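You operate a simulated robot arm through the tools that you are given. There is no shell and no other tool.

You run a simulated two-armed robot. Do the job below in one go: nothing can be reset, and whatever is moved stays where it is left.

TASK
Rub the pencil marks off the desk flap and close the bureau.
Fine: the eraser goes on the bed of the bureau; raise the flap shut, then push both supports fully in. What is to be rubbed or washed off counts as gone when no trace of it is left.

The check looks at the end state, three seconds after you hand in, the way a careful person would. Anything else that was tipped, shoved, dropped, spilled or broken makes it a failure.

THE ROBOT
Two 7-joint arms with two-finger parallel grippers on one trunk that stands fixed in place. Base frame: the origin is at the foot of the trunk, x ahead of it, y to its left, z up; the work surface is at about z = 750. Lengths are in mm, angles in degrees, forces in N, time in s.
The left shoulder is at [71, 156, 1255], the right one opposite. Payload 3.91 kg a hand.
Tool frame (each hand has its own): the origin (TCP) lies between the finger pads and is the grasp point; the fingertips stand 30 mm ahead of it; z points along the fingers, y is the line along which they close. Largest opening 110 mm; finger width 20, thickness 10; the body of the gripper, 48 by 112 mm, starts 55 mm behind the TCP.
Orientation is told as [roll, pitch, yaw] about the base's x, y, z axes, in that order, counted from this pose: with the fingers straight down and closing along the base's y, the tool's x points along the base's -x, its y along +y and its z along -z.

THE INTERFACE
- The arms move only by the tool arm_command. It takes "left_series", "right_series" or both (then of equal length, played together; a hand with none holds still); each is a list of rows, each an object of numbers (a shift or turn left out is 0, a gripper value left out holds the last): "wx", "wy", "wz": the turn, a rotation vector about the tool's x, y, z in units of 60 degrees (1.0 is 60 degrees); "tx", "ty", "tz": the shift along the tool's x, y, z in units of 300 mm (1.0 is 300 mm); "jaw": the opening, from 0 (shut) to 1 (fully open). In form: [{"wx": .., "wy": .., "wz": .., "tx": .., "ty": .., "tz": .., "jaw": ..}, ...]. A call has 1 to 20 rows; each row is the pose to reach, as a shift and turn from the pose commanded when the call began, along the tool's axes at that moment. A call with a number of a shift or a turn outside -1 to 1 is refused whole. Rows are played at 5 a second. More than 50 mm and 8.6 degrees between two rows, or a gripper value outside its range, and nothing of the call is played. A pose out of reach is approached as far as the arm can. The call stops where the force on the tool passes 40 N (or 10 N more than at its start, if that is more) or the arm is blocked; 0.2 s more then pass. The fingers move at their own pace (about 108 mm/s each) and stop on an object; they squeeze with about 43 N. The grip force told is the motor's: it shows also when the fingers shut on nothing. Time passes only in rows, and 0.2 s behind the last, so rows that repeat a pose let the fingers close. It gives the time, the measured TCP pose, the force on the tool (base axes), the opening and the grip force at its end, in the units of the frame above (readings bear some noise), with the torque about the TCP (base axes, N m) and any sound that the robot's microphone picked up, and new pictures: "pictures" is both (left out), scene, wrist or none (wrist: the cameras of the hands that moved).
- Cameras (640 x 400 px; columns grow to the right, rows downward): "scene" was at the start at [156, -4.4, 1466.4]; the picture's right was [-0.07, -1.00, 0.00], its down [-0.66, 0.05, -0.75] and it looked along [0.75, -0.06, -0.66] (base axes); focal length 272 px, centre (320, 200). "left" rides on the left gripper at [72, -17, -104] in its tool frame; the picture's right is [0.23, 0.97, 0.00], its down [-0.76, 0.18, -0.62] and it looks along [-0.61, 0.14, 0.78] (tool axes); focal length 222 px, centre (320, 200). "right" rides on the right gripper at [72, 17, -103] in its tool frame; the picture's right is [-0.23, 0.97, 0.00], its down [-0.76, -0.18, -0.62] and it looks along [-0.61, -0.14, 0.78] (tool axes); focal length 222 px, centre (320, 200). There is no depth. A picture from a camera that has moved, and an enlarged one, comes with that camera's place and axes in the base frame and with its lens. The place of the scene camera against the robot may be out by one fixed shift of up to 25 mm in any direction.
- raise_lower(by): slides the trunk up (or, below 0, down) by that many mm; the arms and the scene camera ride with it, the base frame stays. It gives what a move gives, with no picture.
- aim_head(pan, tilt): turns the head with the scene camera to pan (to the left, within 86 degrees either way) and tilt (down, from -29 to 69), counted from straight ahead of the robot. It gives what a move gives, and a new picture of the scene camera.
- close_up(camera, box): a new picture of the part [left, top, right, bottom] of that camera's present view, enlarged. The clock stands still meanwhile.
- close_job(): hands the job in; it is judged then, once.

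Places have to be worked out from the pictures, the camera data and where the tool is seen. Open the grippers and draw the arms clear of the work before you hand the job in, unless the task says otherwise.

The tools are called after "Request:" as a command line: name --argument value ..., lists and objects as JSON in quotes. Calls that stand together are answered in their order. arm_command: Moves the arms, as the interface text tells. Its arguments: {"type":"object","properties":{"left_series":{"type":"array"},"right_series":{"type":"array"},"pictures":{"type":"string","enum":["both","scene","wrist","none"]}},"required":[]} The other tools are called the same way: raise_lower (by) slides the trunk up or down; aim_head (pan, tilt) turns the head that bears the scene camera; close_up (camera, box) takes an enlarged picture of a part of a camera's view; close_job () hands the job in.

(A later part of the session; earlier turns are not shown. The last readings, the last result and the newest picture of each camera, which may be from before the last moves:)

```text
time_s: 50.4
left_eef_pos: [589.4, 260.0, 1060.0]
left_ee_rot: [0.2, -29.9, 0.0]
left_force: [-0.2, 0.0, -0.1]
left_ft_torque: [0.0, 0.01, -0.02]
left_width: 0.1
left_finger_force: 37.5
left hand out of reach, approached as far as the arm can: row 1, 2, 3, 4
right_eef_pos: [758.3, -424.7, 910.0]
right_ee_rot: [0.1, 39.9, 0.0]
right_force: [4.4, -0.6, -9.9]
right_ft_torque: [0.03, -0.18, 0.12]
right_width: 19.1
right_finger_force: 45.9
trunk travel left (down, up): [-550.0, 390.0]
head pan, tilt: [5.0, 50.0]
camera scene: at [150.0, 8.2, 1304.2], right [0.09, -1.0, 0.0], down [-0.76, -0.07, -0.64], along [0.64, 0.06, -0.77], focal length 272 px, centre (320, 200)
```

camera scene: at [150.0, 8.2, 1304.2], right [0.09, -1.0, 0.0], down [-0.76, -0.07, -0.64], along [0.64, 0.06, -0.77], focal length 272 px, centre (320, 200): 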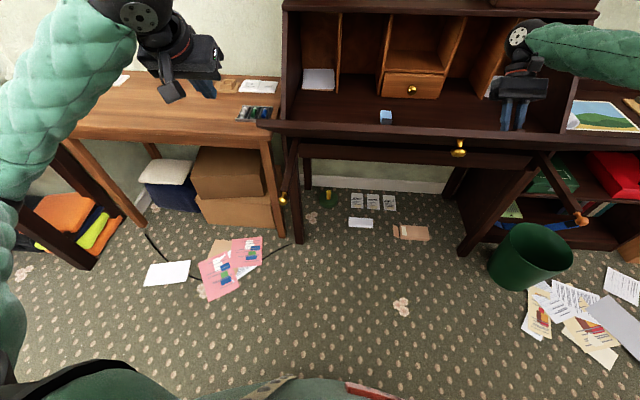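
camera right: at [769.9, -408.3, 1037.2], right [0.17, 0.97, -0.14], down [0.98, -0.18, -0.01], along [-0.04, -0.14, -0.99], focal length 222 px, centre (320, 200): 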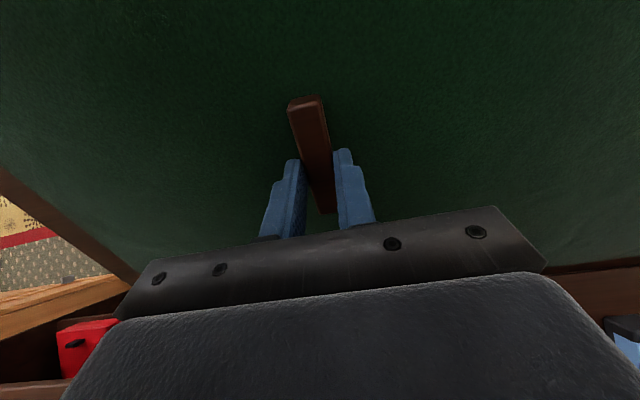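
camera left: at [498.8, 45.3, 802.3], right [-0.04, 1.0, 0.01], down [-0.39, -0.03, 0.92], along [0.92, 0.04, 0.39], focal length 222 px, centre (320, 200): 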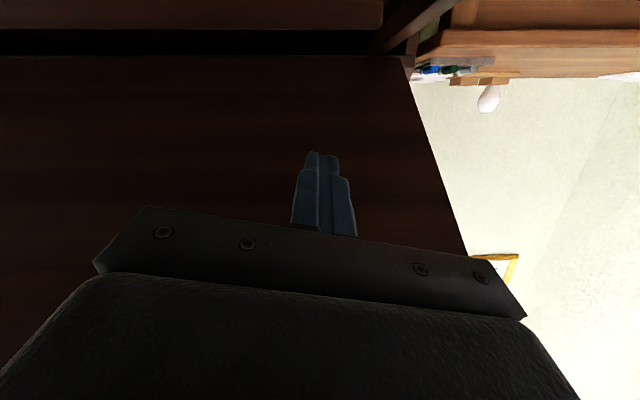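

The left hand is posed. I raise the flap a bit further with the right hand, to about 50°, letting the wrist lag slightly behind the flap.

Request:
arm_command --right_series '[{"tx": -0.005, "tz": -0.03, "wy": 0.025}, {"tx": -0.0097, "tz": -0.0594, "wy": 0.05}, {"tx": -0.017, "tz": -0.0885, "wy": 0.075}, {"tx": -0.0245, "tz": -0.1176, "wy": 0.1}]' --pictures "none"

```text
time_s: 51.4
left_eef_pos: [591.1, 260.0, 1060.7]
left_ee_rot: [0.1, -30.1, 0.0]
left_force: [0.4, -0.3, -1.2]
left_ft_torque: [0.02, -0.04, -0.01]
left_width: 0.0
left_finger_force: 37.5
right_eef_pos: [788.8, -424.7, 931.4]
right_ee_rot: [0.1, 45.8, 0.0]
right_force: [0.9, 3.8, -15.2]
right_ft_torque: [-0.38, 0.94, -0.03]
right_width: 19.4
right_finger_force: 45.8
trunk travel left (down, up): [-550.0, 390.0]
head pan, tilt: [5.0, 50.0]
```

It tracks well. I continue to about 60°.

Request:
arm_command --right_series '[{"tx": -0.006, "tz": -0.029, "wy": 0.016}, {"tx": -0.0127, "tz": -0.0587, "wy": 0.033}, {"tx": -0.021, "tz": -0.0875, "wy": 0.05}, {"tx": -0.03, "tz": -0.116, "wy": 0.067}]' --pictures "both"

```text
time_s: 52.4
left_eef_pos: [592.7, 258.4, 1059.5]
left_ee_rot: [0.1, -30.0, 0.1]
left_force: [0.7, 0.1, -0.7]
left_ft_torque: [0.01, -0.05, -0.02]
left_width: 0.2
left_finger_force: 37.2
right_eef_pos: [818.9, -424.2, 948.8]
right_ee_rot: [0.0, 49.9, 0.0]
right_force: [-1.7, 3.8, -20.8]
right_ft_torque: [-0.66, 0.97, -0.28]
right_width: 19.3
right_finger_force: 45.5
trunk travel left (down, up): [-550.0, 390.0]
head pan, tilt: [5.0, 50.0]
camera scene: at [151.0, 8.3, 1304.0], right [0.09, -1.0, 0.0], down [-0.76, -0.07, -0.64], along [0.64, 0.06, -0.77], focal length 272 px, centre (320, 200)
camera right: at [851.6, -408.3, 1073.0], right [0.15, 0.97, -0.17], down [0.97, -0.18, -0.18], along [-0.21, -0.14, -0.97], focal length 222 px, centre (320, 200)
```

scene: 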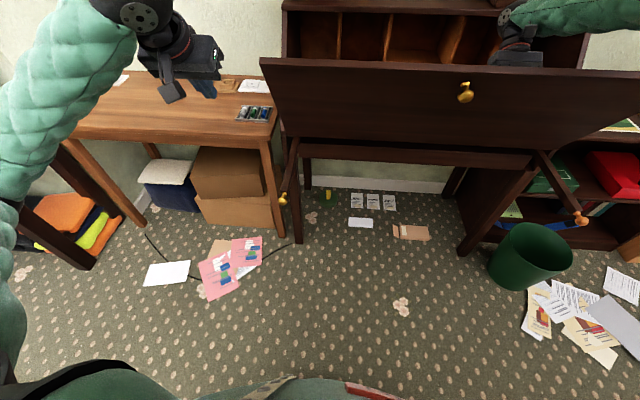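
right: 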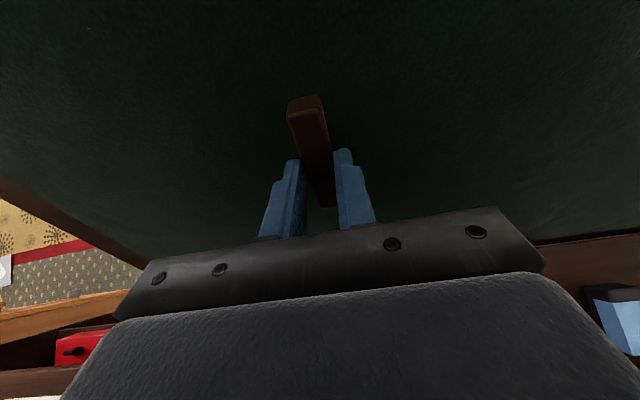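

The flap stands at about 60° with its outer brass knob in view. I bring the left hand (fingers shut) in front of the underside at y≈60, pitch −55°, tip about 40 mm short of the wood.

Request:
arm_command --left_series '[{"tx": 0.001, "ty": -0.132, "tz": 0.038, "wy": -0.06}, {"tx": 0.002, "ty": -0.264, "tz": 0.076, "wy": -0.12}, {"tx": 0.003, "ty": -0.396, "tz": 0.113, "wy": -0.18}, {"tx": 0.004, "ty": -0.528, "tz": 0.151, "wy": -0.24}, {"tx": 0.005, "ty": -0.66, "tz": 0.189, "wy": -0.3}, {"tx": -0.06, "ty": -0.66, "tz": 0.282, "wy": -0.36}, {"tx": -0.125, "ty": -0.66, "tz": 0.376, "wy": -0.417}, {"tx": -0.125, "ty": -0.66, "tz": 0.376, "wy": -0.417}]'

```text
time_s: 54.2
left_eef_pos: [680.7, 60.8, 979.9]
left_ee_rot: [0.1, -55.1, -0.1]
left_force: [0.3, 0.0, 0.5]
left_ft_torque: [-0.02, 0.02, 0.02]
left_width: 0.1
left_finger_force: 38.1
right_eef_pos: [819.2, -424.5, 948.4]
right_ee_rot: [0.0, 49.8, -0.1]
right_force: [11.0, 0.4, -12.0]
right_ft_torque: [-0.36, -1.27, -0.06]
right_width: 19.1
right_finger_force: 45.1
trunk travel left (down, up): [-550.0, 390.0]
head pan, tilt: [5.0, 50.0]
camera scene: at [150.9, 8.0, 1304.2], right [0.09, -1.0, 0.0], down [-0.76, -0.07, -0.64], along [0.64, 0.06, -0.77], focal length 272 px, centre (320, 200)
camera left: at [554.8, 45.2, 979.4], right [-0.13, 0.97, -0.18], down [-0.08, 0.18, 0.98], along [0.99, 0.14, 0.05], focal length 222 px, centre (320, 200)
```

scene: 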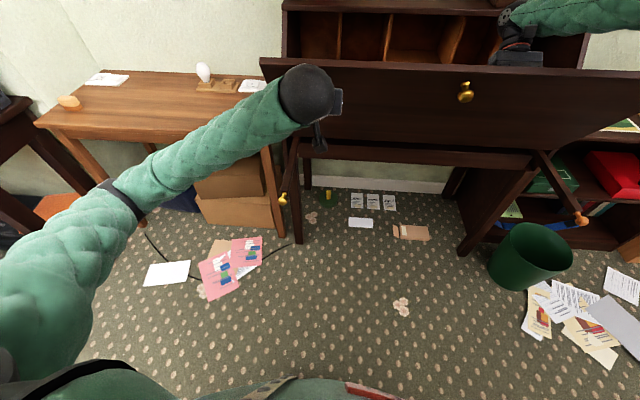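
left: 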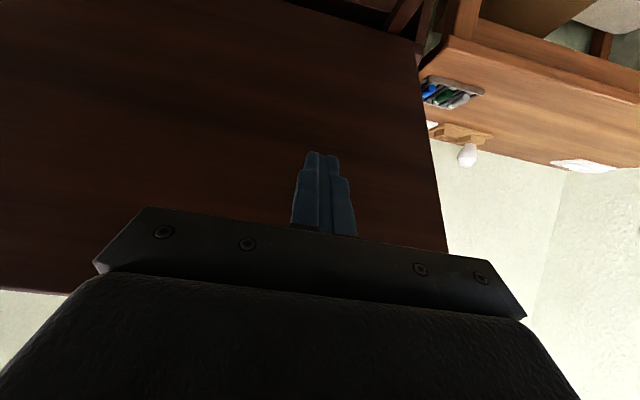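

The left arm is now in a comfortable pose. I advance it in small steps to touch the underside.

Request:
arm_command --left_series '[{"tx": -0.0191, "tz": 0.0273}, {"tx": -0.0383, "tz": 0.0546}, {"tx": -0.0574, "tz": 0.0819}, {"tx": -0.067, "tz": 0.0956}, {"tx": -0.0727, "tz": 0.1037}]' --pictures "none"

```text
time_s: 55.2
left_eef_pos: [709.8, 60.9, 979.7]
left_ee_rot: [0.3, -55.0, -0.3]
left_force: [-6.6, 1.7, -0.5]
left_ft_torque: [0.07, 0.05, 0.05]
left_width: 0.0
left_finger_force: 37.8
right_eef_pos: [820.2, -423.6, 949.5]
right_ee_rot: [0.0, 49.6, -0.1]
right_force: [9.4, 4.6, -7.7]
right_ft_torque: [0.2, -1.0, 0.44]
right_width: 19.3
right_finger_force: 45.5
trunk travel left (down, up): [-550.0, 390.0]
head pan, tilt: [5.0, 50.0]
stopped in row 4 (right hand): the force on the tool passed its limit at 49 N (the readings are from after the stop); the commanded pose is now the measured one
```

Contact is made: the left hand feels 7 N and the right one's load shifted. I open the right fingers and lift them straight up along the pull, leaving the flap resting on the left hand.

Request:
arm_command --right_series '[{"jaw": 0.3}, {"jaw": 0.5}, {"jaw": 0.5}, {"tx": 0.05, "tz": -0.043, "jaw": 0.5}, {"tx": 0.1015, "tz": -0.0864, "jaw": 0.5}, {"tx": 0.152, "tz": -0.13, "jaw": 0.5}, {"tx": 0.203, "tz": -0.173, "jaw": 0.5}]'

```text
time_s: 56.8
left_eef_pos: [709.4, 61.6, 981.3]
left_ee_rot: [0.2, -55.1, -0.2]
left_force: [-0.1, -0.3, 0.2]
left_ft_torque: [0.02, 0.01, -0.05]
left_width: 0.1
left_finger_force: 37.5
right_eef_pos: [808.6, -419.7, 1021.6]
right_ee_rot: [0.0, 49.2, -0.1]
right_force: [-0.3, -0.3, -0.4]
right_ft_torque: [0.01, -0.02, 0.02]
right_width: 55.1
right_finger_force: 0.1
right hand out of reach, approached as far as the arm can: row 7
trunk travel left (down, up): [-550.0, 390.0]
head pan, tilt: [5.0, 50.0]
camera scene: at [148.6, 8.5, 1304.4], right [0.09, -1.0, 0.0], down [-0.76, -0.07, -0.64], along [0.64, 0.06, -0.77], focal length 272 px, centre (320, 200)
camera right: at [840.0, -403.8, 1146.3], right [0.15, 0.97, -0.17], down [0.97, -0.18, -0.17], along [-0.19, -0.14, -0.97], focal length 222 px, centre (320, 200)
```

scene: 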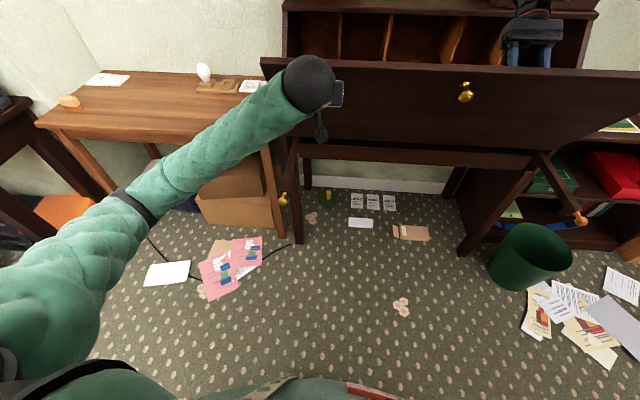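
right: 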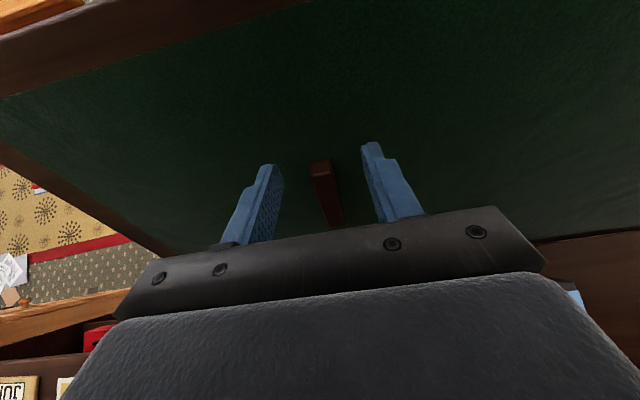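

The left hand feels no load and the flap stays put, so the hinge holds by friction. I turn the right hand back to pointing down while lifting it clear of the flap's top edge.

Request:
arm_command --right_series '[{"tx": 0.0315, "tz": -0.0273, "wy": -0.1}, {"tx": 0.063, "tz": -0.0545, "wy": -0.2}, {"tx": 0.0945, "tz": -0.082, "wy": -0.3}, {"tx": 0.126, "tz": -0.109, "wy": -0.4}, {"tx": 0.1575, "tz": -0.136, "wy": -0.5}, {"tx": 0.189, "tz": -0.164, "wy": -0.6}, {"tx": 0.22, "tz": -0.191, "wy": -0.7}, {"tx": 0.252, "tz": -0.218, "wy": -0.82}, {"tx": 0.252, "tz": -0.218, "wy": -0.82}]' --pictures "none"

```text
time_s: 58.8
left_eef_pos: [709.3, 60.5, 980.4]
left_ee_rot: [0.1, -55.1, -0.3]
left_force: [-0.2, -0.2, -0.9]
left_ft_torque: [-0.01, 0.01, 0.02]
left_width: 0.0
left_finger_force: 37.2
right_eef_pos: [810.4, -419.6, 1119.7]
right_ee_rot: [0.0, 0.4, 0.0]
right_force: [-0.5, 0.8, -0.4]
right_ft_torque: [-0.02, -0.02, 0.0]
right_width: 55.0
right_finger_force: 0.0
trunk travel left (down, up): [-550.0, 390.0]
head pan, tilt: [5.0, 50.0]
```

Right hand is upright at z 1120. I lift 40 mm more and draw it back over the flap's edge.

Request:
arm_command --right_series '[{"tz": -0.133}, {"tx": 0.13, "tz": -0.133}, {"tx": 0.27, "tz": -0.133}, {"tx": 0.41, "tz": -0.133}, {"tx": 0.55, "tz": -0.133}, {"tx": 0.69, "tz": -0.133}, {"tx": 0.83, "tz": -0.133}, {"tx": 0.967, "tz": -0.133}, {"tx": 0.967, "tz": -0.133}]' --pictures "scene"

```text
time_s: 60.8
left_eef_pos: [710.9, 61.6, 981.1]
left_ee_rot: [0.2, -54.9, -0.3]
left_force: [0.7, 0.5, 0.4]
left_ft_torque: [-0.01, 0.0, 0.01]
left_width: 0.0
left_finger_force: 37.5
right_eef_pos: [520.6, -417.9, 1162.8]
right_ee_rot: [0.0, 0.5, -0.1]
right_force: [-0.1, -0.7, 0.2]
right_ft_torque: [-0.01, 0.01, 0.04]
right_width: 54.9
right_finger_force: 0.1
trunk travel left (down, up): [-550.0, 390.0]
head pan, tilt: [5.0, 50.0]
camera scene: at [149.8, 8.5, 1304.2], right [0.09, -1.0, 0.0], down [-0.76, -0.07, -0.64], along [0.64, 0.06, -0.77], focal length 272 px, centre (320, 200)
```

scene: 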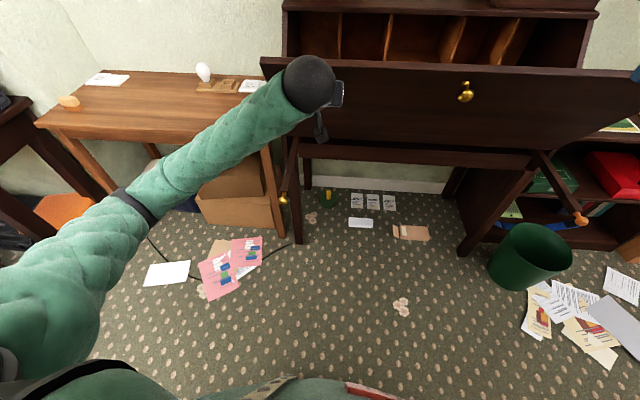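

All clear; now I push the flap forward with the left hand at steady height, 120 mm first.

Request:
arm_command --left_series '[{"tx": -0.023, "tz": 0.0328}, {"tx": -0.0459, "tz": 0.0655}, {"tx": -0.0689, "tz": 0.0983}, {"tx": -0.0918, "tz": 0.131}, {"tx": -0.1148, "tz": 0.1638}, {"tx": -0.1378, "tz": 0.1966}, {"tx": -0.1607, "tz": 0.2293}, {"tx": -0.1837, "tz": 0.2621}, {"tx": -0.2066, "tz": 0.2948}, {"tx": -0.2296, "tz": 0.3276}]' --pictures "scene"

```text
time_s: 63.0
left_eef_pos: [829.6, 60.8, 981.4]
left_ee_rot: [0.2, -55.0, -0.3]
left_force: [0.1, 0.3, 0.0]
left_ft_torque: [-0.04, 0.03, 0.02]
left_width: 0.0
left_finger_force: 37.9
right_eef_pos: [519.4, -417.8, 1162.7]
right_ee_rot: [0.1, 0.4, -0.1]
right_force: [0.3, 0.2, 0.1]
right_ft_torque: [-0.01, -0.01, 0.01]
right_width: 54.7
right_finger_force: 0.0
trunk travel left (down, up): [-550.0, 390.0]
head pan, tilt: [5.0, 50.0]
camera scene: at [148.8, 8.3, 1304.3], right [0.09, -1.0, 0.0], down [-0.76, -0.07, -0.64], along [0.64, 0.06, -0.77], focal length 272 px, centre (320, 200)
```

scene: 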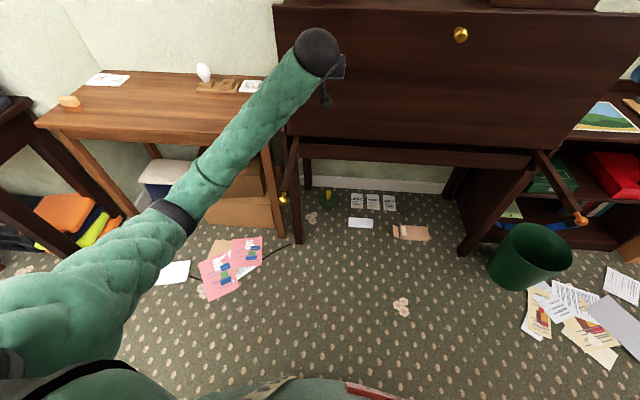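

The flap is near vertical and moving freely. I push on another 110 mm, slower.

Request:
arm_command --left_series '[{"tx": -0.0191, "tz": 0.0273}, {"tx": -0.0383, "tz": 0.0546}, {"tx": -0.0574, "tz": 0.0819}, {"tx": -0.0765, "tz": 0.1092}, {"tx": -0.0957, "tz": 0.1365}, {"tx": -0.1148, "tz": 0.1638}, {"tx": -0.1339, "tz": 0.1911}, {"tx": -0.1531, "tz": 0.2184}, {"tx": -0.1722, "tz": 0.2457}, {"tx": -0.1913, "tz": 0.273}, {"tx": -0.2105, "tz": 0.3003}]' --pictures "scene"

```text
time_s: 65.4
left_eef_pos: [939.6, 60.8, 981.7]
left_ee_rot: [0.3, -55.2, -0.3]
left_force: [-0.1, -0.3, 0.3]
left_ft_torque: [-0.03, -0.03, 0.0]
left_width: 0.1
left_finger_force: 37.5
right_eef_pos: [519.0, -417.9, 1163.3]
right_ee_rot: [0.0, 0.3, -0.2]
right_force: [-0.2, -1.1, 0.2]
right_ft_torque: [0.01, -0.02, 0.0]
right_width: 55.2
right_finger_force: 0.1
trunk travel left (down, up): [-550.0, 390.0]
head pan, tilt: [5.0, 50.0]
camera scene: at [149.0, 8.3, 1304.4], right [0.09, -1.0, 0.0], down [-0.76, -0.07, -0.64], along [0.64, 0.06, -0.77], focal length 272 px, centre (320, 200)
```

scene: 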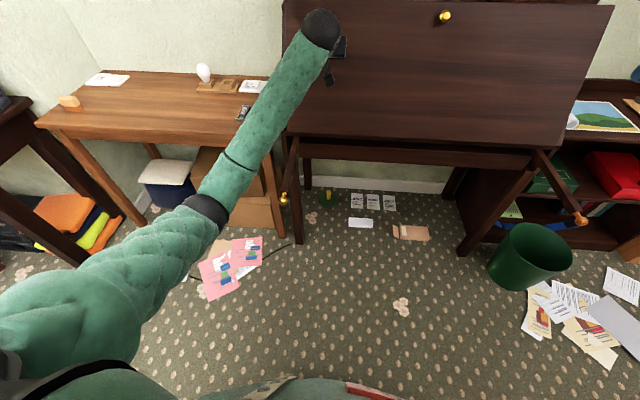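

The flap leans back now; the hand feels nothing. I push on in 6 mm steps and then check with the head raised.

Request:
arm_command --left_series '[{"tx": -0.0115, "tz": 0.0164}, {"tx": -0.023, "tz": 0.0328}, {"tx": -0.0344, "tz": 0.0491}, {"tx": -0.0459, "tz": 0.0655}, {"tx": -0.0574, "tz": 0.0819}, {"tx": -0.0689, "tz": 0.0983}, {"tx": -0.0803, "tz": 0.1147}, {"tx": -0.0918, "tz": 0.131}]' --pictures "none"

Request:
aim_head --pan -10 --tilt 30

```text
time_s: 67.2
left_eef_pos: [987.8, 60.4, 981.8]
left_ee_rot: [0.2, -55.1, -0.3]
left_force: [0.2, -0.7, 0.1]
left_ft_torque: [0.0, -0.04, -0.02]
left_width: 0.2
left_finger_force: 37.6
right_eef_pos: [519.7, -418.7, 1164.3]
right_ee_rot: [0.1, 0.4, -0.1]
right_force: [0.3, 0.1, 0.2]
right_ft_torque: [0.02, 0.0, 0.0]
right_width: 54.8
right_finger_force: 0.0
trunk travel left (down, up): [-550.0, 390.0]
head pan, tilt: [5.0, 50.0]
```

```text
time_s: 68.0
left_eef_pos: [987.3, 60.6, 981.8]
left_ee_rot: [0.2, -55.0, -0.4]
left_force: [0.2, 0.6, 0.4]
left_ft_torque: [0.0, -0.01, -0.01]
left_width: 0.0
left_finger_force: 37.2
right_eef_pos: [519.3, -418.8, 1162.2]
right_ee_rot: [0.0, 0.4, -0.1]
right_force: [0.4, -1.0, -0.1]
right_ft_torque: [-0.02, 0.0, 0.0]
right_width: 54.8
right_finger_force: 0.2
trunk travel left (down, up): [-550.0, 390.0]
head pan, tilt: [-10.0, 30.0]
camera scene: at [161.3, -14.1, 1333.8], right [-0.17, -0.98, 0.0], down [-0.49, 0.09, -0.87], along [0.85, -0.15, -0.5], focal length 272 px, centre (320, 200)
```

scene: 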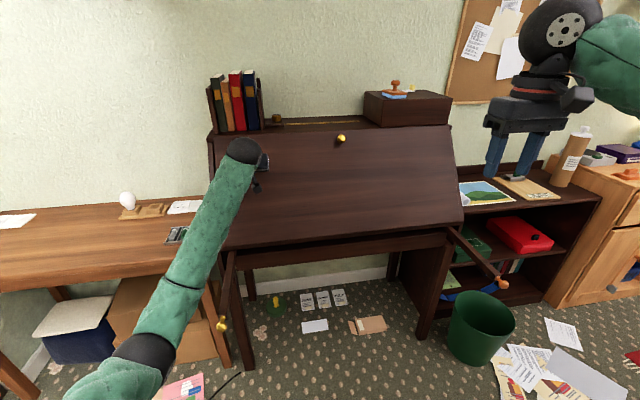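

The flap seems to have come to rest against the shelf. I enlarge its edges to check it is fully shut.

Request:
close_up --camera "scene" --box '[200, 100, 340, 190]'

Request:
close_up --camera "scene" --box '[330, 100, 480, 190]'

Request:
close_up --camera "scene" --box '[400, 180, 520, 310]'

Request:
close_up --camera "scene" --box '[200, 220, 330, 370]'

```text
4.44 times, centred on (270, 145) of scene
camera zoom: at [161.3, -14.1, 1333.8], right [-0.17, -0.98, 0.0], down [-0.49, 0.09, -0.87], along [0.85, -0.15, -0.5], focal length 1208 px, centre (542, 444)
```

zoom: 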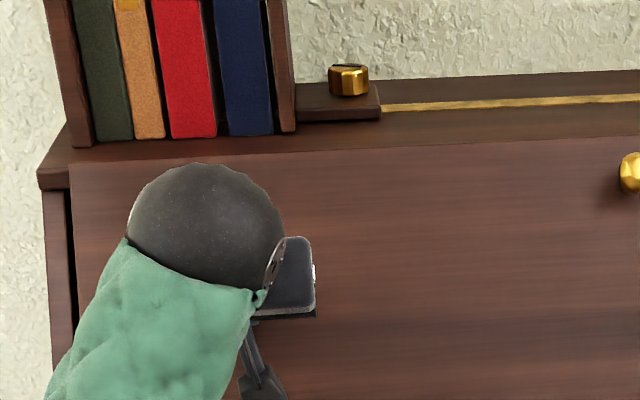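

```text
4.27 times, centred on (405, 145) of scene
camera zoom: at [161.3, -14.1, 1333.8], right [-0.17, -0.98, 0.0], down [-0.49, 0.09, -0.87], along [0.85, -0.15, -0.5], focal length 1159 px, centre (-43, 435)
```

zoom: 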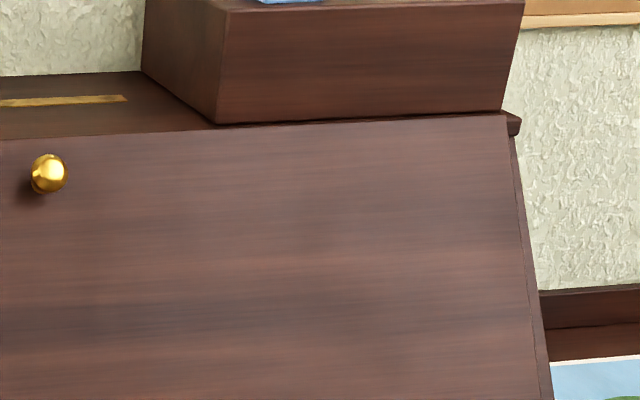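

```text
3.08 times, centred on (460, 245) of scene
camera zoom: at [161.3, -14.1, 1333.8], right [-0.17, -0.98, 0.0], down [-0.49, 0.09, -0.87], along [0.85, -0.15, -0.5], focal length 836 px, centre (-111, 62)
```

zoom: 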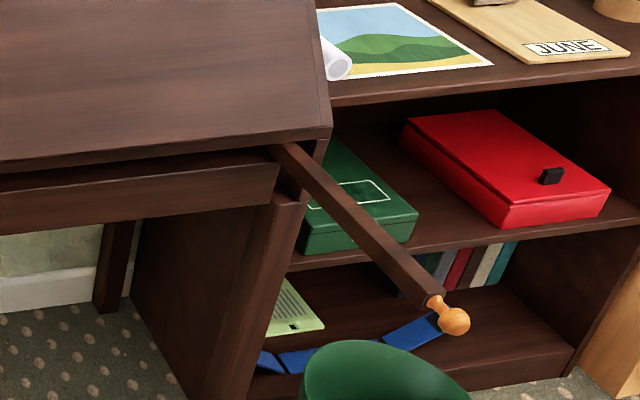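

```text
2.67 times, centred on (265, 295) of scene
camera zoom: at [161.3, -14.1, 1333.8], right [-0.17, -0.98, 0.0], down [-0.49, 0.09, -0.87], along [0.85, -0.15, -0.5], focal length 724 px, centre (467, -53)
```

zoom: 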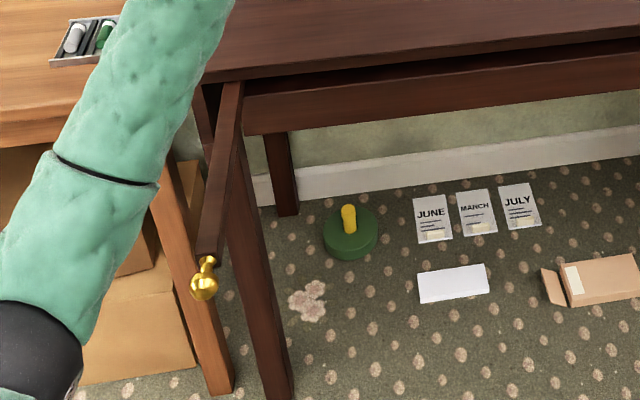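

The flap lies against the shelf front with a thin dark gap at its left side, so I press on gently to make sure it is fully home.

Request:
arm_command --left_series '[{"tx": -0.0057, "tz": 0.0082}, {"tx": -0.0115, "tz": 0.0164}, {"tx": -0.0172, "tz": 0.0246}, {"tx": -0.023, "tz": 0.0328}, {"tx": -0.0287, "tz": 0.041}]' --pictures "none"

```text
time_s: 69.2
left_eef_pos: [999.6, 60.7, 983.8]
left_ee_rot: [0.2, -55.2, -0.2]
left_force: [-29.4, 0.9, 0.3]
left_ft_torque: [-0.04, 0.75, 0.09]
left_width: 0.1
left_finger_force: 38.0
right_eef_pos: [517.0, -416.6, 1164.1]
right_ee_rot: [0.0, 0.3, 0.0]
right_force: [0.3, 0.4, 0.4]
right_ft_torque: [-0.01, 0.01, 0.0]
right_width: 55.0
right_finger_force: 0.1
trunk travel left (down, up): [-550.0, 390.0]
head pan, tilt: [-10.0, 30.0]
```

A firm 29 N reaction: the flap is against its stop. I check whether it moved and then look at the gap again.

Request:
close_up --camera "scene" --box '[200, 100, 340, 190]'

Request:
close_up --camera "scene" --box '[410, 110, 480, 160]'

Request:
close_up --camera "scene" --box '[440, 180, 490, 240]'

```text
4.44 times, centred on (270, 145) of scene
camera zoom: at [158.6, -14.0, 1334.2], right [-0.17, -0.98, 0.0], down [-0.49, 0.09, -0.87], along [0.85, -0.15, -0.5], focal length 1208 px, centre (542, 444)
```

zoom: 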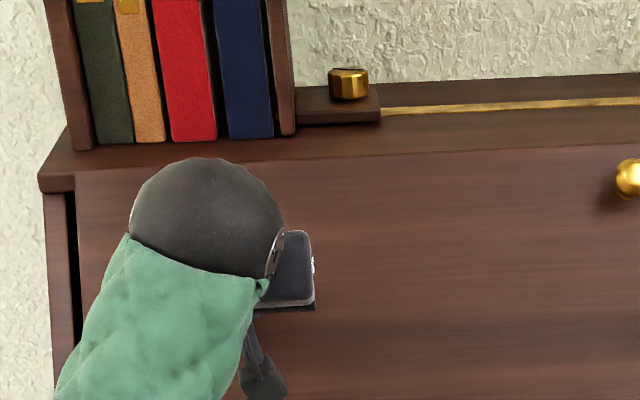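

```text
8.00 times, centred on (445, 135) of scene
camera zoom: at [158.6, -14.0, 1334.2], right [-0.17, -0.98, 0.0], down [-0.49, 0.09, -0.87], along [0.85, -0.15, -0.5], focal length 2174 px, centre (-680, 720)
```

zoom: 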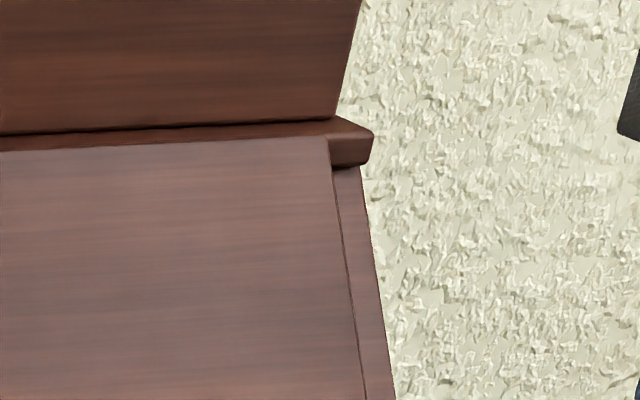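

```text
6.67 times, centred on (465, 210) of scene
camera zoom: at [158.6, -14.0, 1334.2], right [-0.17, -0.98, 0.0], down [-0.49, 0.09, -0.87], along [0.85, -0.15, -0.5], focal length 1811 px, centre (-647, 133)
```

zoom: 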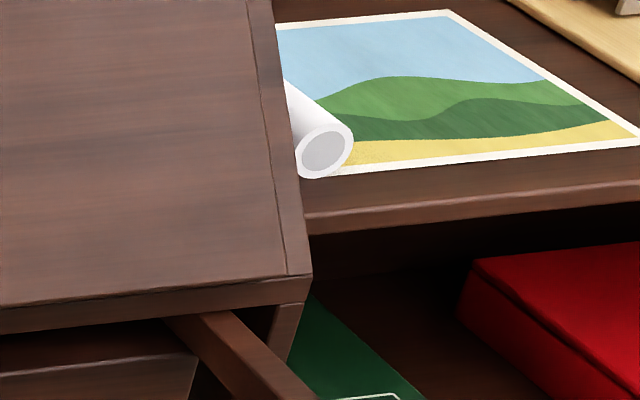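

The flap has settled flush within the side panels and is against its stop. I back the left hand off and look closely at the two supports' knobs.

Request:
arm_command --left_series '[{"tx": 0.06, "tz": -0.09}, {"tx": 0.12, "tz": -0.18}, {"tx": 0.2, "tz": -0.3}, {"tx": 0.28, "tz": -0.42}, {"tx": 0.36, "tz": -0.54}, {"tx": 0.44, "tz": -0.66}, {"tx": 0.5, "tz": -0.76}]' --pictures "scene"

Request:
close_up --camera "scene" --box '[470, 230, 530, 300]'

Request:
close_up --camera "scene" --box '[195, 230, 265, 340]'

Request:
close_up --camera "scene" --box '[200, 90, 340, 190]'

```text
time_s: 70.8
left_eef_pos: [729.6, 60.0, 989.7]
left_ee_rot: [0.2, -55.1, -0.2]
left_force: [0.4, 0.3, 0.3]
left_ft_torque: [-0.02, 0.0, -0.01]
left_width: 0.2
left_finger_force: 38.0
right_eef_pos: [519.1, -419.1, 1163.5]
right_ee_rot: [0.0, 0.4, -0.1]
right_force: [-0.3, 0.8, -0.5]
right_ft_torque: [0.03, -0.01, 0.02]
right_width: 55.0
right_finger_force: 0.1
trunk travel left (down, up): [-550.0, 390.0]
head pan, tilt: [-10.0, 30.0]
camera scene: at [160.8, -14.2, 1334.0], right [-0.17, -0.98, 0.0], down [-0.49, 0.09, -0.87], along [0.85, -0.15, -0.5], focal length 272 px, centre (320, 200)
```

scene: 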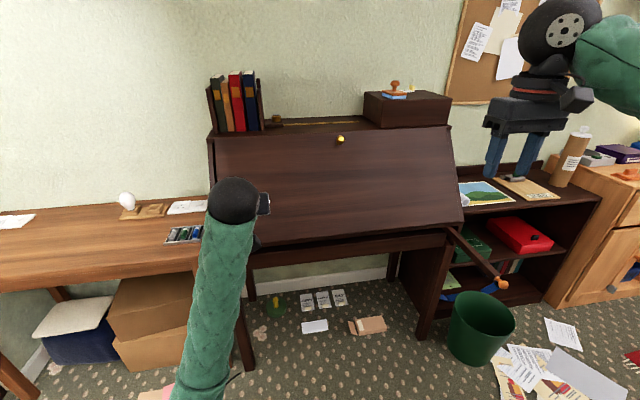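

```text
5.71 times, centred on (500, 265) of scene
camera zoom: at [160.8, -14.2, 1334.0], right [-0.17, -0.98, 0.0], down [-0.49, 0.09, -0.87], along [0.85, -0.15, -0.5], focal length 1552 px, centre (-709, -171)
```

zoom: 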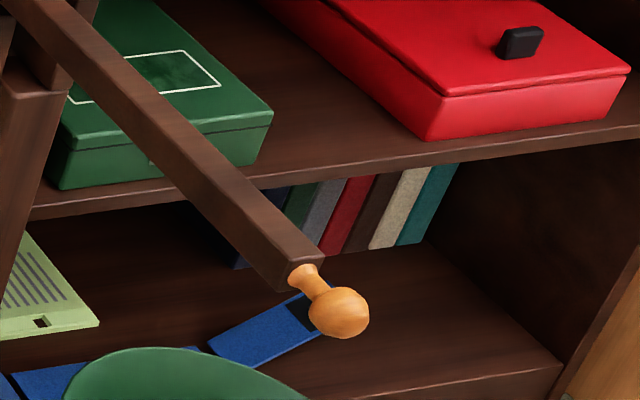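

```text
3.64 times, centred on (230, 285) of scene
camera zoom: at [160.8, -14.2, 1334.0], right [-0.17, -0.98, 0.0], down [-0.49, 0.09, -0.87], along [0.85, -0.15, -0.5], focal length 988 px, centre (647, -109)
```

zoom: 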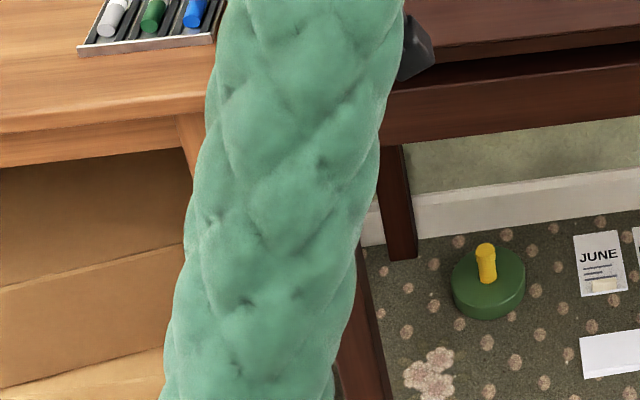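

```text
4.00 times, centred on (270, 140) of scene
camera zoom: at [160.8, -14.2, 1334.0], right [-0.17, -0.98, 0.0], down [-0.49, 0.09, -0.87], along [0.85, -0.15, -0.5], focal length 1087 px, centre (520, 440)
```

zoom: 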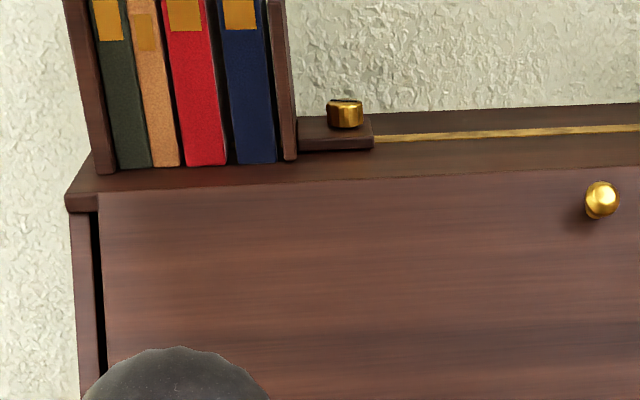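

The flap stays shut. Now the supports: the right knob (ball about 31 mm) is near (612, −646, ~717). I bring the right hand down in front of it, turning it to point forward and shutting the fingers.

Request:
arm_command --right_series '[{"tx": -0.0167, "ty": -0.075, "tz": 0.0833, "wy": -0.125, "jaw": 0.0}, {"tx": -0.0333, "ty": -0.15, "tz": 0.1667, "wy": -0.25, "jaw": 0.0}, {"tx": -0.05, "ty": -0.225, "tz": 0.25, "wy": -0.375}, {"tx": -0.0667, "ty": -0.3, "tz": 0.3333, "wy": -0.5}, {"tx": -0.0833, "ty": -0.375, "tz": 0.4167, "wy": -0.625}, {"tx": -0.1, "ty": -0.45, "tz": 0.5, "wy": -0.75}, {"tx": -0.1167, "ty": -0.525, "tz": 0.5833, "wy": -0.875}, {"tx": -0.1333, "ty": -0.6, "tz": 0.6667, "wy": -1.0}, {"tx": -0.1333, "ty": -0.6, "tz": 0.6667, "wy": -1.0}]'

```text
time_s: 72.8
left_eef_pos: [729.3, 60.5, 988.5]
left_ee_rot: [0.1, -55.2, -0.2]
left_force: [0.6, 0.4, 0.1]
left_ft_torque: [-0.03, -0.01, 0.01]
left_width: 0.1
left_finger_force: 37.9
right_eef_pos: [558.6, -597.4, 963.2]
right_ee_rot: [0.1, -59.6, -0.1]
right_force: [0.5, -0.1, -0.1]
right_ft_torque: [-0.02, -0.01, -0.04]
right_width: 0.0
right_finger_force: 37.8
trunk travel left (down, up): [-550.0, 390.0]
head pan, tilt: [-10.0, 30.0]
camera scene: at [161.0, -13.3, 1334.0], right [-0.17, -0.98, 0.0], down [-0.49, 0.09, -0.87], along [0.85, -0.15, -0.5], focal length 272 px, centre (320, 200)
camera right: at [432.5, -581.8, 955.0], right [0.12, 0.97, 0.2], down [-0.15, -0.18, 0.97], along [0.98, -0.14, 0.13], focal length 222 px, centre (320, 200)
```

scene: 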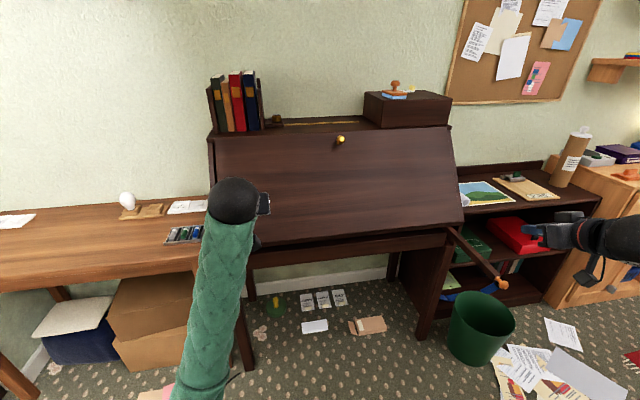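
right: 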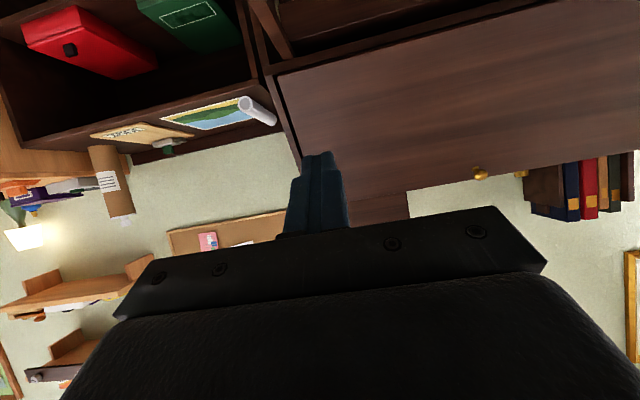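

The right hand is at pitch −60°. I lower it to z≈720 and bring it level at (520, −645), with the tip still some 45 mm short of the knob.

Request:
arm_command --right_series '[{"tx": 0.11, "ty": -0.023, "tz": 0.041, "wy": -0.071}, {"tx": 0.219, "ty": -0.046, "tz": 0.083, "wy": -0.143}, {"tx": 0.329, "ty": -0.069, "tz": 0.124, "wy": -0.214}, {"tx": 0.439, "ty": -0.091, "tz": 0.166, "wy": -0.286}, {"tx": 0.549, "ty": -0.114, "tz": 0.207, "wy": -0.357}, {"tx": 0.658, "ty": -0.137, "tz": 0.249, "wy": -0.429}, {"tx": 0.768, "ty": -0.16, "tz": 0.29, "wy": -0.5}, {"tx": 0.768, "ty": -0.16, "tz": 0.29, "wy": -0.5}]'

```text
time_s: 74.6
left_eef_pos: [730.4, 61.4, 989.2]
left_ee_rot: [0.2, -55.0, -0.2]
left_force: [0.1, -0.8, 0.0]
left_ft_torque: [-0.02, 0.02, 0.01]
left_width: 0.1
left_finger_force: 38.2
right_eef_pos: [517.8, -646.7, 720.2]
right_ee_rot: [3.7, -89.6, -3.7]
right_force: [-1.0, 0.1, 0.0]
right_ft_torque: [0.0, -0.01, 0.02]
right_width: 0.0
right_finger_force: 38.1
trunk travel left (down, up): [-550.0, 390.0]
head pan, tilt: [-10.0, 30.0]
camera scene: at [161.7, -13.4, 1333.8], right [-0.17, -0.98, 0.0], down [-0.49, 0.09, -0.87], along [0.85, -0.15, -0.5], focal length 272 px, centre (320, 200)
camera right: at [413.9, -630.1, 650.3], right [0.0, 0.97, 0.23], down [-0.62, -0.18, 0.77], along [0.79, -0.14, 0.6], focal length 222 px, centre (320, 200)
```

scene: 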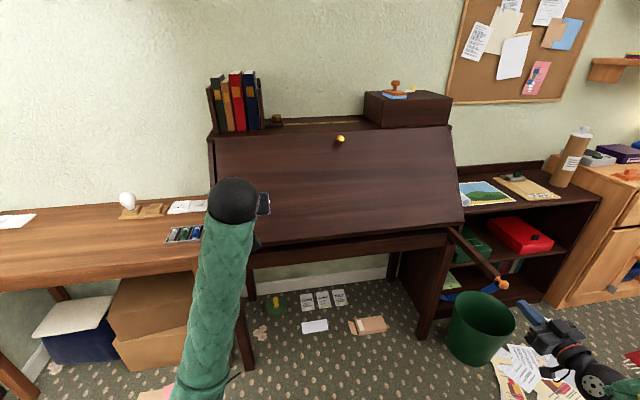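
right: 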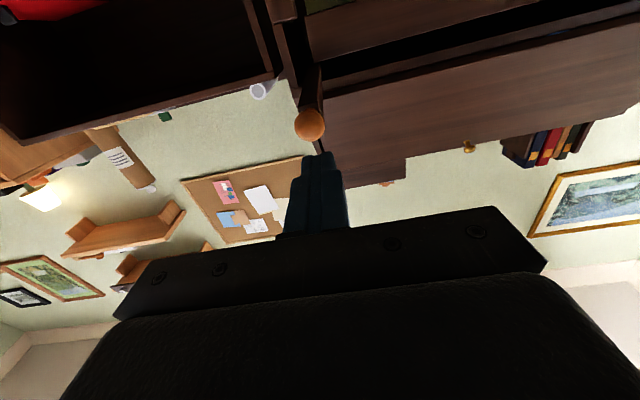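

The knob shows just above the fingertips in the wrist view; I enlarge to fix its position.

Request:
close_up --camera "right" --box '[260, 60, 370, 200]'

Request:
close_up --camera "scene" --box '[450, 220, 640, 400]'

```text
2.86 times, centred on (315, 130) of right
camera zoom: at [413.9, -630.1, 650.3], right [0.0, 0.97, 0.23], down [-0.62, -0.18, 0.77], along [0.79, -0.14, 0.6], focal length 635 px, centre (334, 400)
```

zoom: 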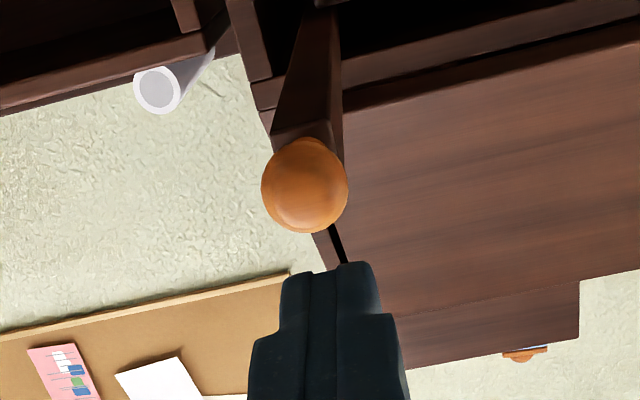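

```text
2.22 times, centred on (545, 310) of scene
camera zoom: at [161.7, -13.4, 1333.8], right [-0.17, -0.98, 0.0], down [-0.49, 0.09, -0.87], along [0.85, -0.15, -0.5], focal length 604 px, centre (-180, -44)
```

zoom: 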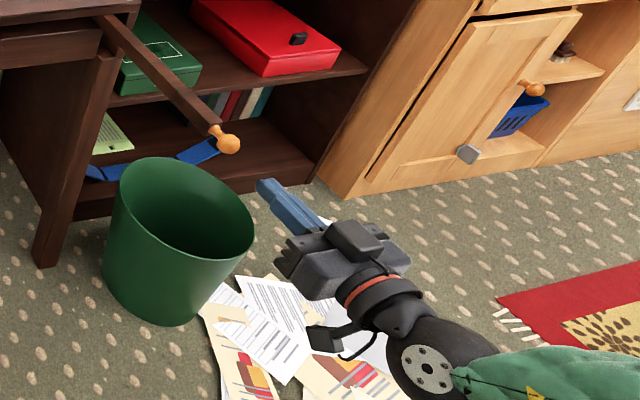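

Combining views, the right knob's centre is about (615–635, −656, 721–727). I line up (9 mm right, 3 mm up), come 30 mm nearer and look again.

Request:
arm_command --right_series '[{"tx": -0.01, "ty": -0.03, "tz": 0.03}, {"tx": -0.01, "ty": -0.03, "tz": 0.1}, {"tx": -0.01, "ty": -0.03, "tz": 0.1}]' --pictures "none"

Request:
close_up --camera "right" --box '[260, 60, 370, 200]'

Request:
close_up --camera "scene" --box '[480, 240, 560, 340]'

```text
time_s: 75.4
left_eef_pos: [730.0, 59.9, 989.4]
left_ee_rot: [0.2, -55.2, -0.3]
left_force: [-0.2, -0.1, -0.6]
left_ft_torque: [0.04, -0.01, -0.01]
left_width: 0.0
left_finger_force: 37.3
right_eef_pos: [547.3, -656.8, 721.9]
right_ee_rot: [1.5, -89.6, -1.5]
right_force: [0.1, -0.6, 0.1]
right_ft_torque: [0.02, 0.01, -0.01]
right_width: 0.0
right_finger_force: 37.9
trunk travel left (down, up): [-550.0, 390.0]
head pan, tilt: [-10.0, 30.0]
```

```text
2.86 times, centred on (315, 130) of right
camera zoom: at [443.2, -639.8, 653.3], right [0.0, 0.97, 0.23], down [-0.62, -0.18, 0.77], along [0.79, -0.14, 0.6], focal length 635 px, centre (334, 400)
```

zoom: 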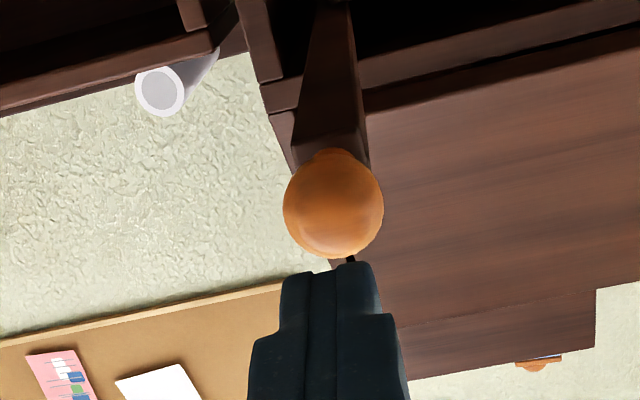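

```text
4.00 times, centred on (520, 290) of scene
camera zoom: at [160.6, -14.2, 1334.0], right [-0.17, -0.98, 0.0], down [-0.49, 0.09, -0.87], along [0.85, -0.15, -0.5], focal length 1087 px, centre (-480, -160)
```

zoom: 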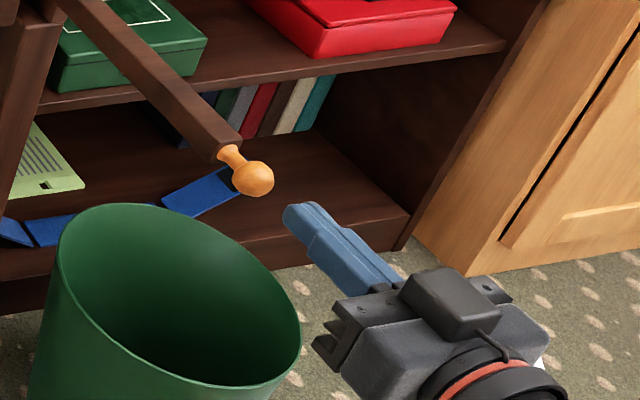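

Ball centre worked out at (610, −655, 718). I correct 4 mm down, then push forward about 110 mm and check.

Request:
arm_command --right_series '[{"tx": 0.012, "ty": 0.005}, {"tx": 0.012, "ty": 0.005, "tz": 0.03}, {"tx": 0.012, "ty": 0.005, "tz": 0.06}, {"tx": 0.012, "ty": 0.005, "tz": 0.09}, {"tx": 0.012, "ty": 0.005, "tz": 0.12}, {"tx": 0.012, "ty": 0.005, "tz": 0.16}, {"tx": 0.012, "ty": 0.005, "tz": 0.2}, {"tx": 0.012, "ty": 0.005, "tz": 0.24}, {"tx": 0.012, "ty": 0.005, "tz": 0.28}, {"tx": 0.012, "ty": 0.005, "tz": 0.32}, {"tx": 0.012, "ty": 0.005, "tz": 0.36}]'

```text
time_s: 77.8
left_eef_pos: [730.2, 59.2, 987.9]
left_ee_rot: [0.2, -55.1, -0.4]
left_force: [0.8, 0.0, 0.5]
left_ft_torque: [0.01, 0.0, 0.0]
left_width: 0.1
left_finger_force: 37.5
right_eef_pos: [654.6, -655.0, 717.8]
right_ee_rot: [4.0, -89.5, -4.0]
right_force: [0.0, -0.7, -0.3]
right_ft_torque: [-0.02, -0.03, 0.01]
right_width: 0.0
right_finger_force: 37.7
trunk travel left (down, up): [-550.0, 390.0]
head pan, tilt: [-10.0, 30.0]
camera scene: at [161.4, -14.3, 1333.8], right [-0.17, -0.98, 0.0], down [-0.49, 0.09, -0.87], along [0.85, -0.15, -0.5], focal length 272 px, centre (320, 200)
camera right: at [551.0, -638.1, 648.4], right [0.0, 0.97, 0.23], down [-0.62, -0.18, 0.77], along [0.79, -0.14, 0.6], focal length 222 px, centre (320, 200)
```

scene: 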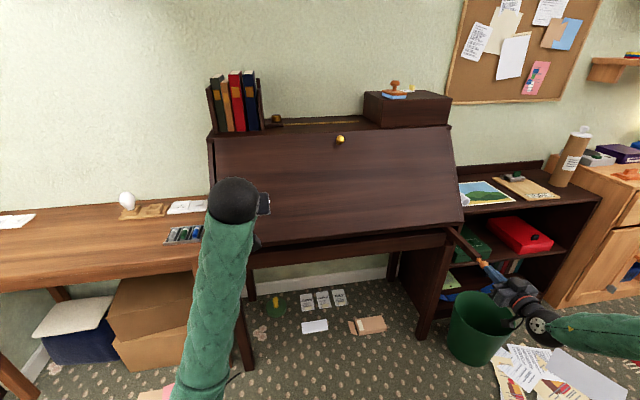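
right: 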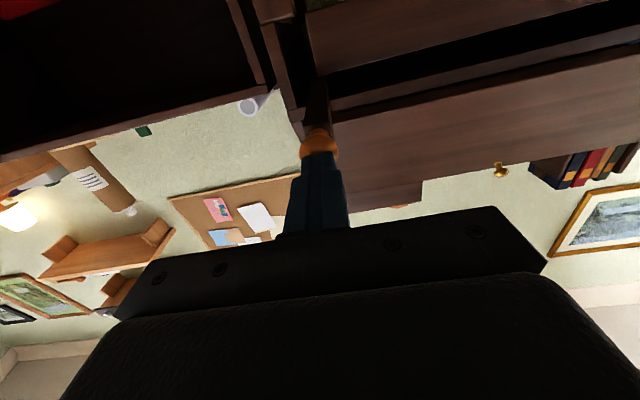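

The support slides in with the knob centred on the fingertips. I continue another 120 mm.

Request:
arm_command --right_series '[{"tz": 0.04}, {"tz": 0.08}, {"tz": 0.12}, {"tz": 0.16}, {"tz": 0.2}, {"tz": 0.24}, {"tz": 0.28}, {"tz": 0.32}, {"tz": 0.36}, {"tz": 0.4}]'

```text
time_s: 80.0
left_eef_pos: [730.2, 61.3, 989.0]
left_ee_rot: [0.1, -55.1, -0.3]
left_force: [-0.4, -1.0, 0.5]
left_ft_torque: [-0.02, -0.03, 0.02]
left_width: 0.0
left_finger_force: 37.2
right_eef_pos: [774.2, -655.5, 717.1]
right_ee_rot: [-3.2, -89.5, 3.1]
right_force: [-0.2, 0.3, -0.1]
right_ft_torque: [0.02, 0.01, 0.0]
right_width: 0.2
right_finger_force: 37.5
trunk travel left (down, up): [-550.0, 390.0]
head pan, tilt: [-10.0, 30.0]
camera scene: at [161.3, -14.2, 1333.9], right [-0.17, -0.98, 0.0], down [-0.49, 0.09, -0.87], along [0.85, -0.15, -0.5], focal length 272 px, centre (320, 200)
camera right: at [671.2, -638.5, 647.6], right [0.0, 0.97, 0.23], down [-0.62, -0.18, 0.77], along [0.79, -0.14, 0.6], focal length 222 px, centre (320, 200)
```

scene: 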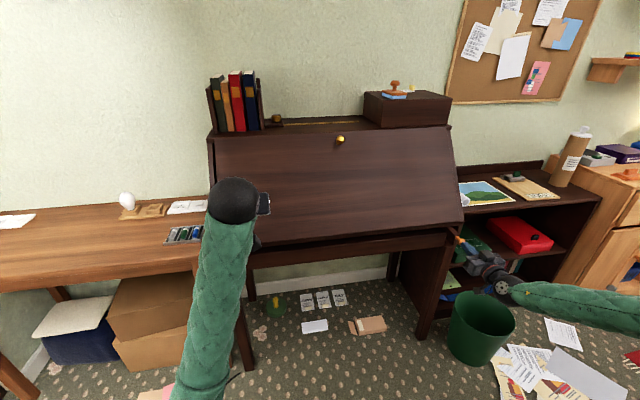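
right: 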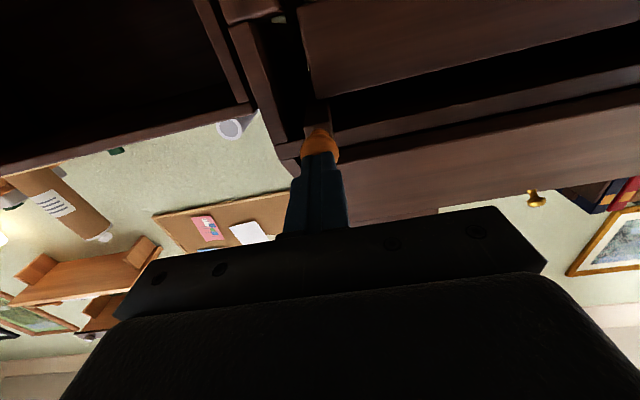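

The knob is near the carcass now. I go on in 5 mm steps until it stops.

Request:
arm_command --right_series '[{"tz": 0.02}, {"tz": 0.04}, {"tz": 0.06}, {"tz": 0.08}, {"tz": 0.1}, {"tz": 0.115}, {"tz": 0.13}, {"tz": 0.145}, {"tz": 0.16}]'

```text
time_s: 82.0
left_eef_pos: [730.4, 59.9, 989.5]
left_ee_rot: [0.1, -55.1, -0.3]
left_force: [0.1, 0.5, -0.2]
left_ft_torque: [0.02, 0.01, 0.01]
left_width: 0.1
left_finger_force: 37.5
right_eef_pos: [820.9, -654.8, 717.7]
right_ee_rot: [-2.8, -89.6, 2.6]
right_force: [-16.7, 5.0, 2.3]
right_ft_torque: [0.15, -0.24, 0.17]
right_width: 0.2
right_finger_force: 37.2
trunk travel left (down, up): [-550.0, 390.0]
head pan, tilt: [-10.0, 30.0]
camera scene: at [159.8, -13.9, 1334.1], right [-0.17, -0.98, 0.0], down [-0.49, 0.09, -0.87], along [0.85, -0.15, -0.5], focal length 272 px, centre (320, 200)
camera right: at [717.5, -638.5, 647.8], right [0.0, 0.97, 0.23], down [-0.62, -0.18, 0.77], along [0.79, -0.14, 0.6], focal length 222 px, centre (320, 200)
```

scene: 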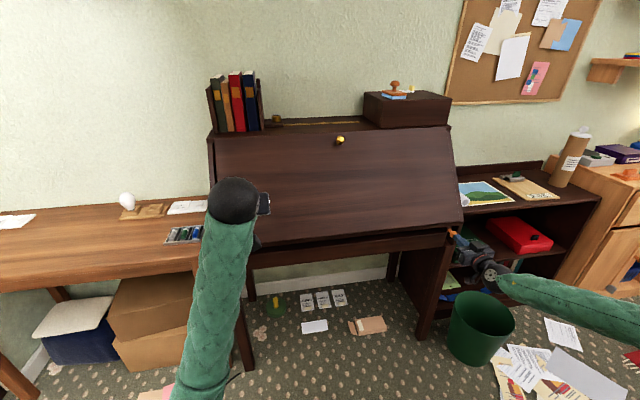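
right: 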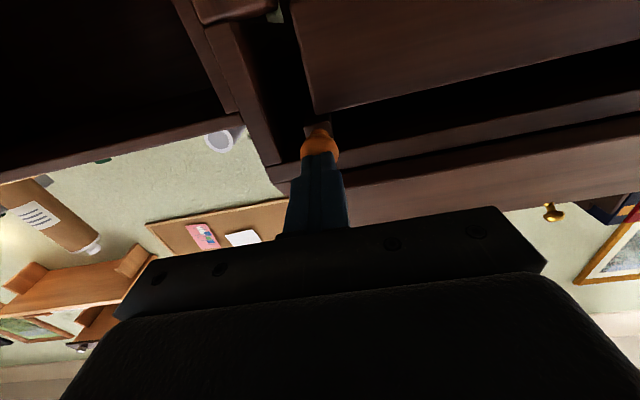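

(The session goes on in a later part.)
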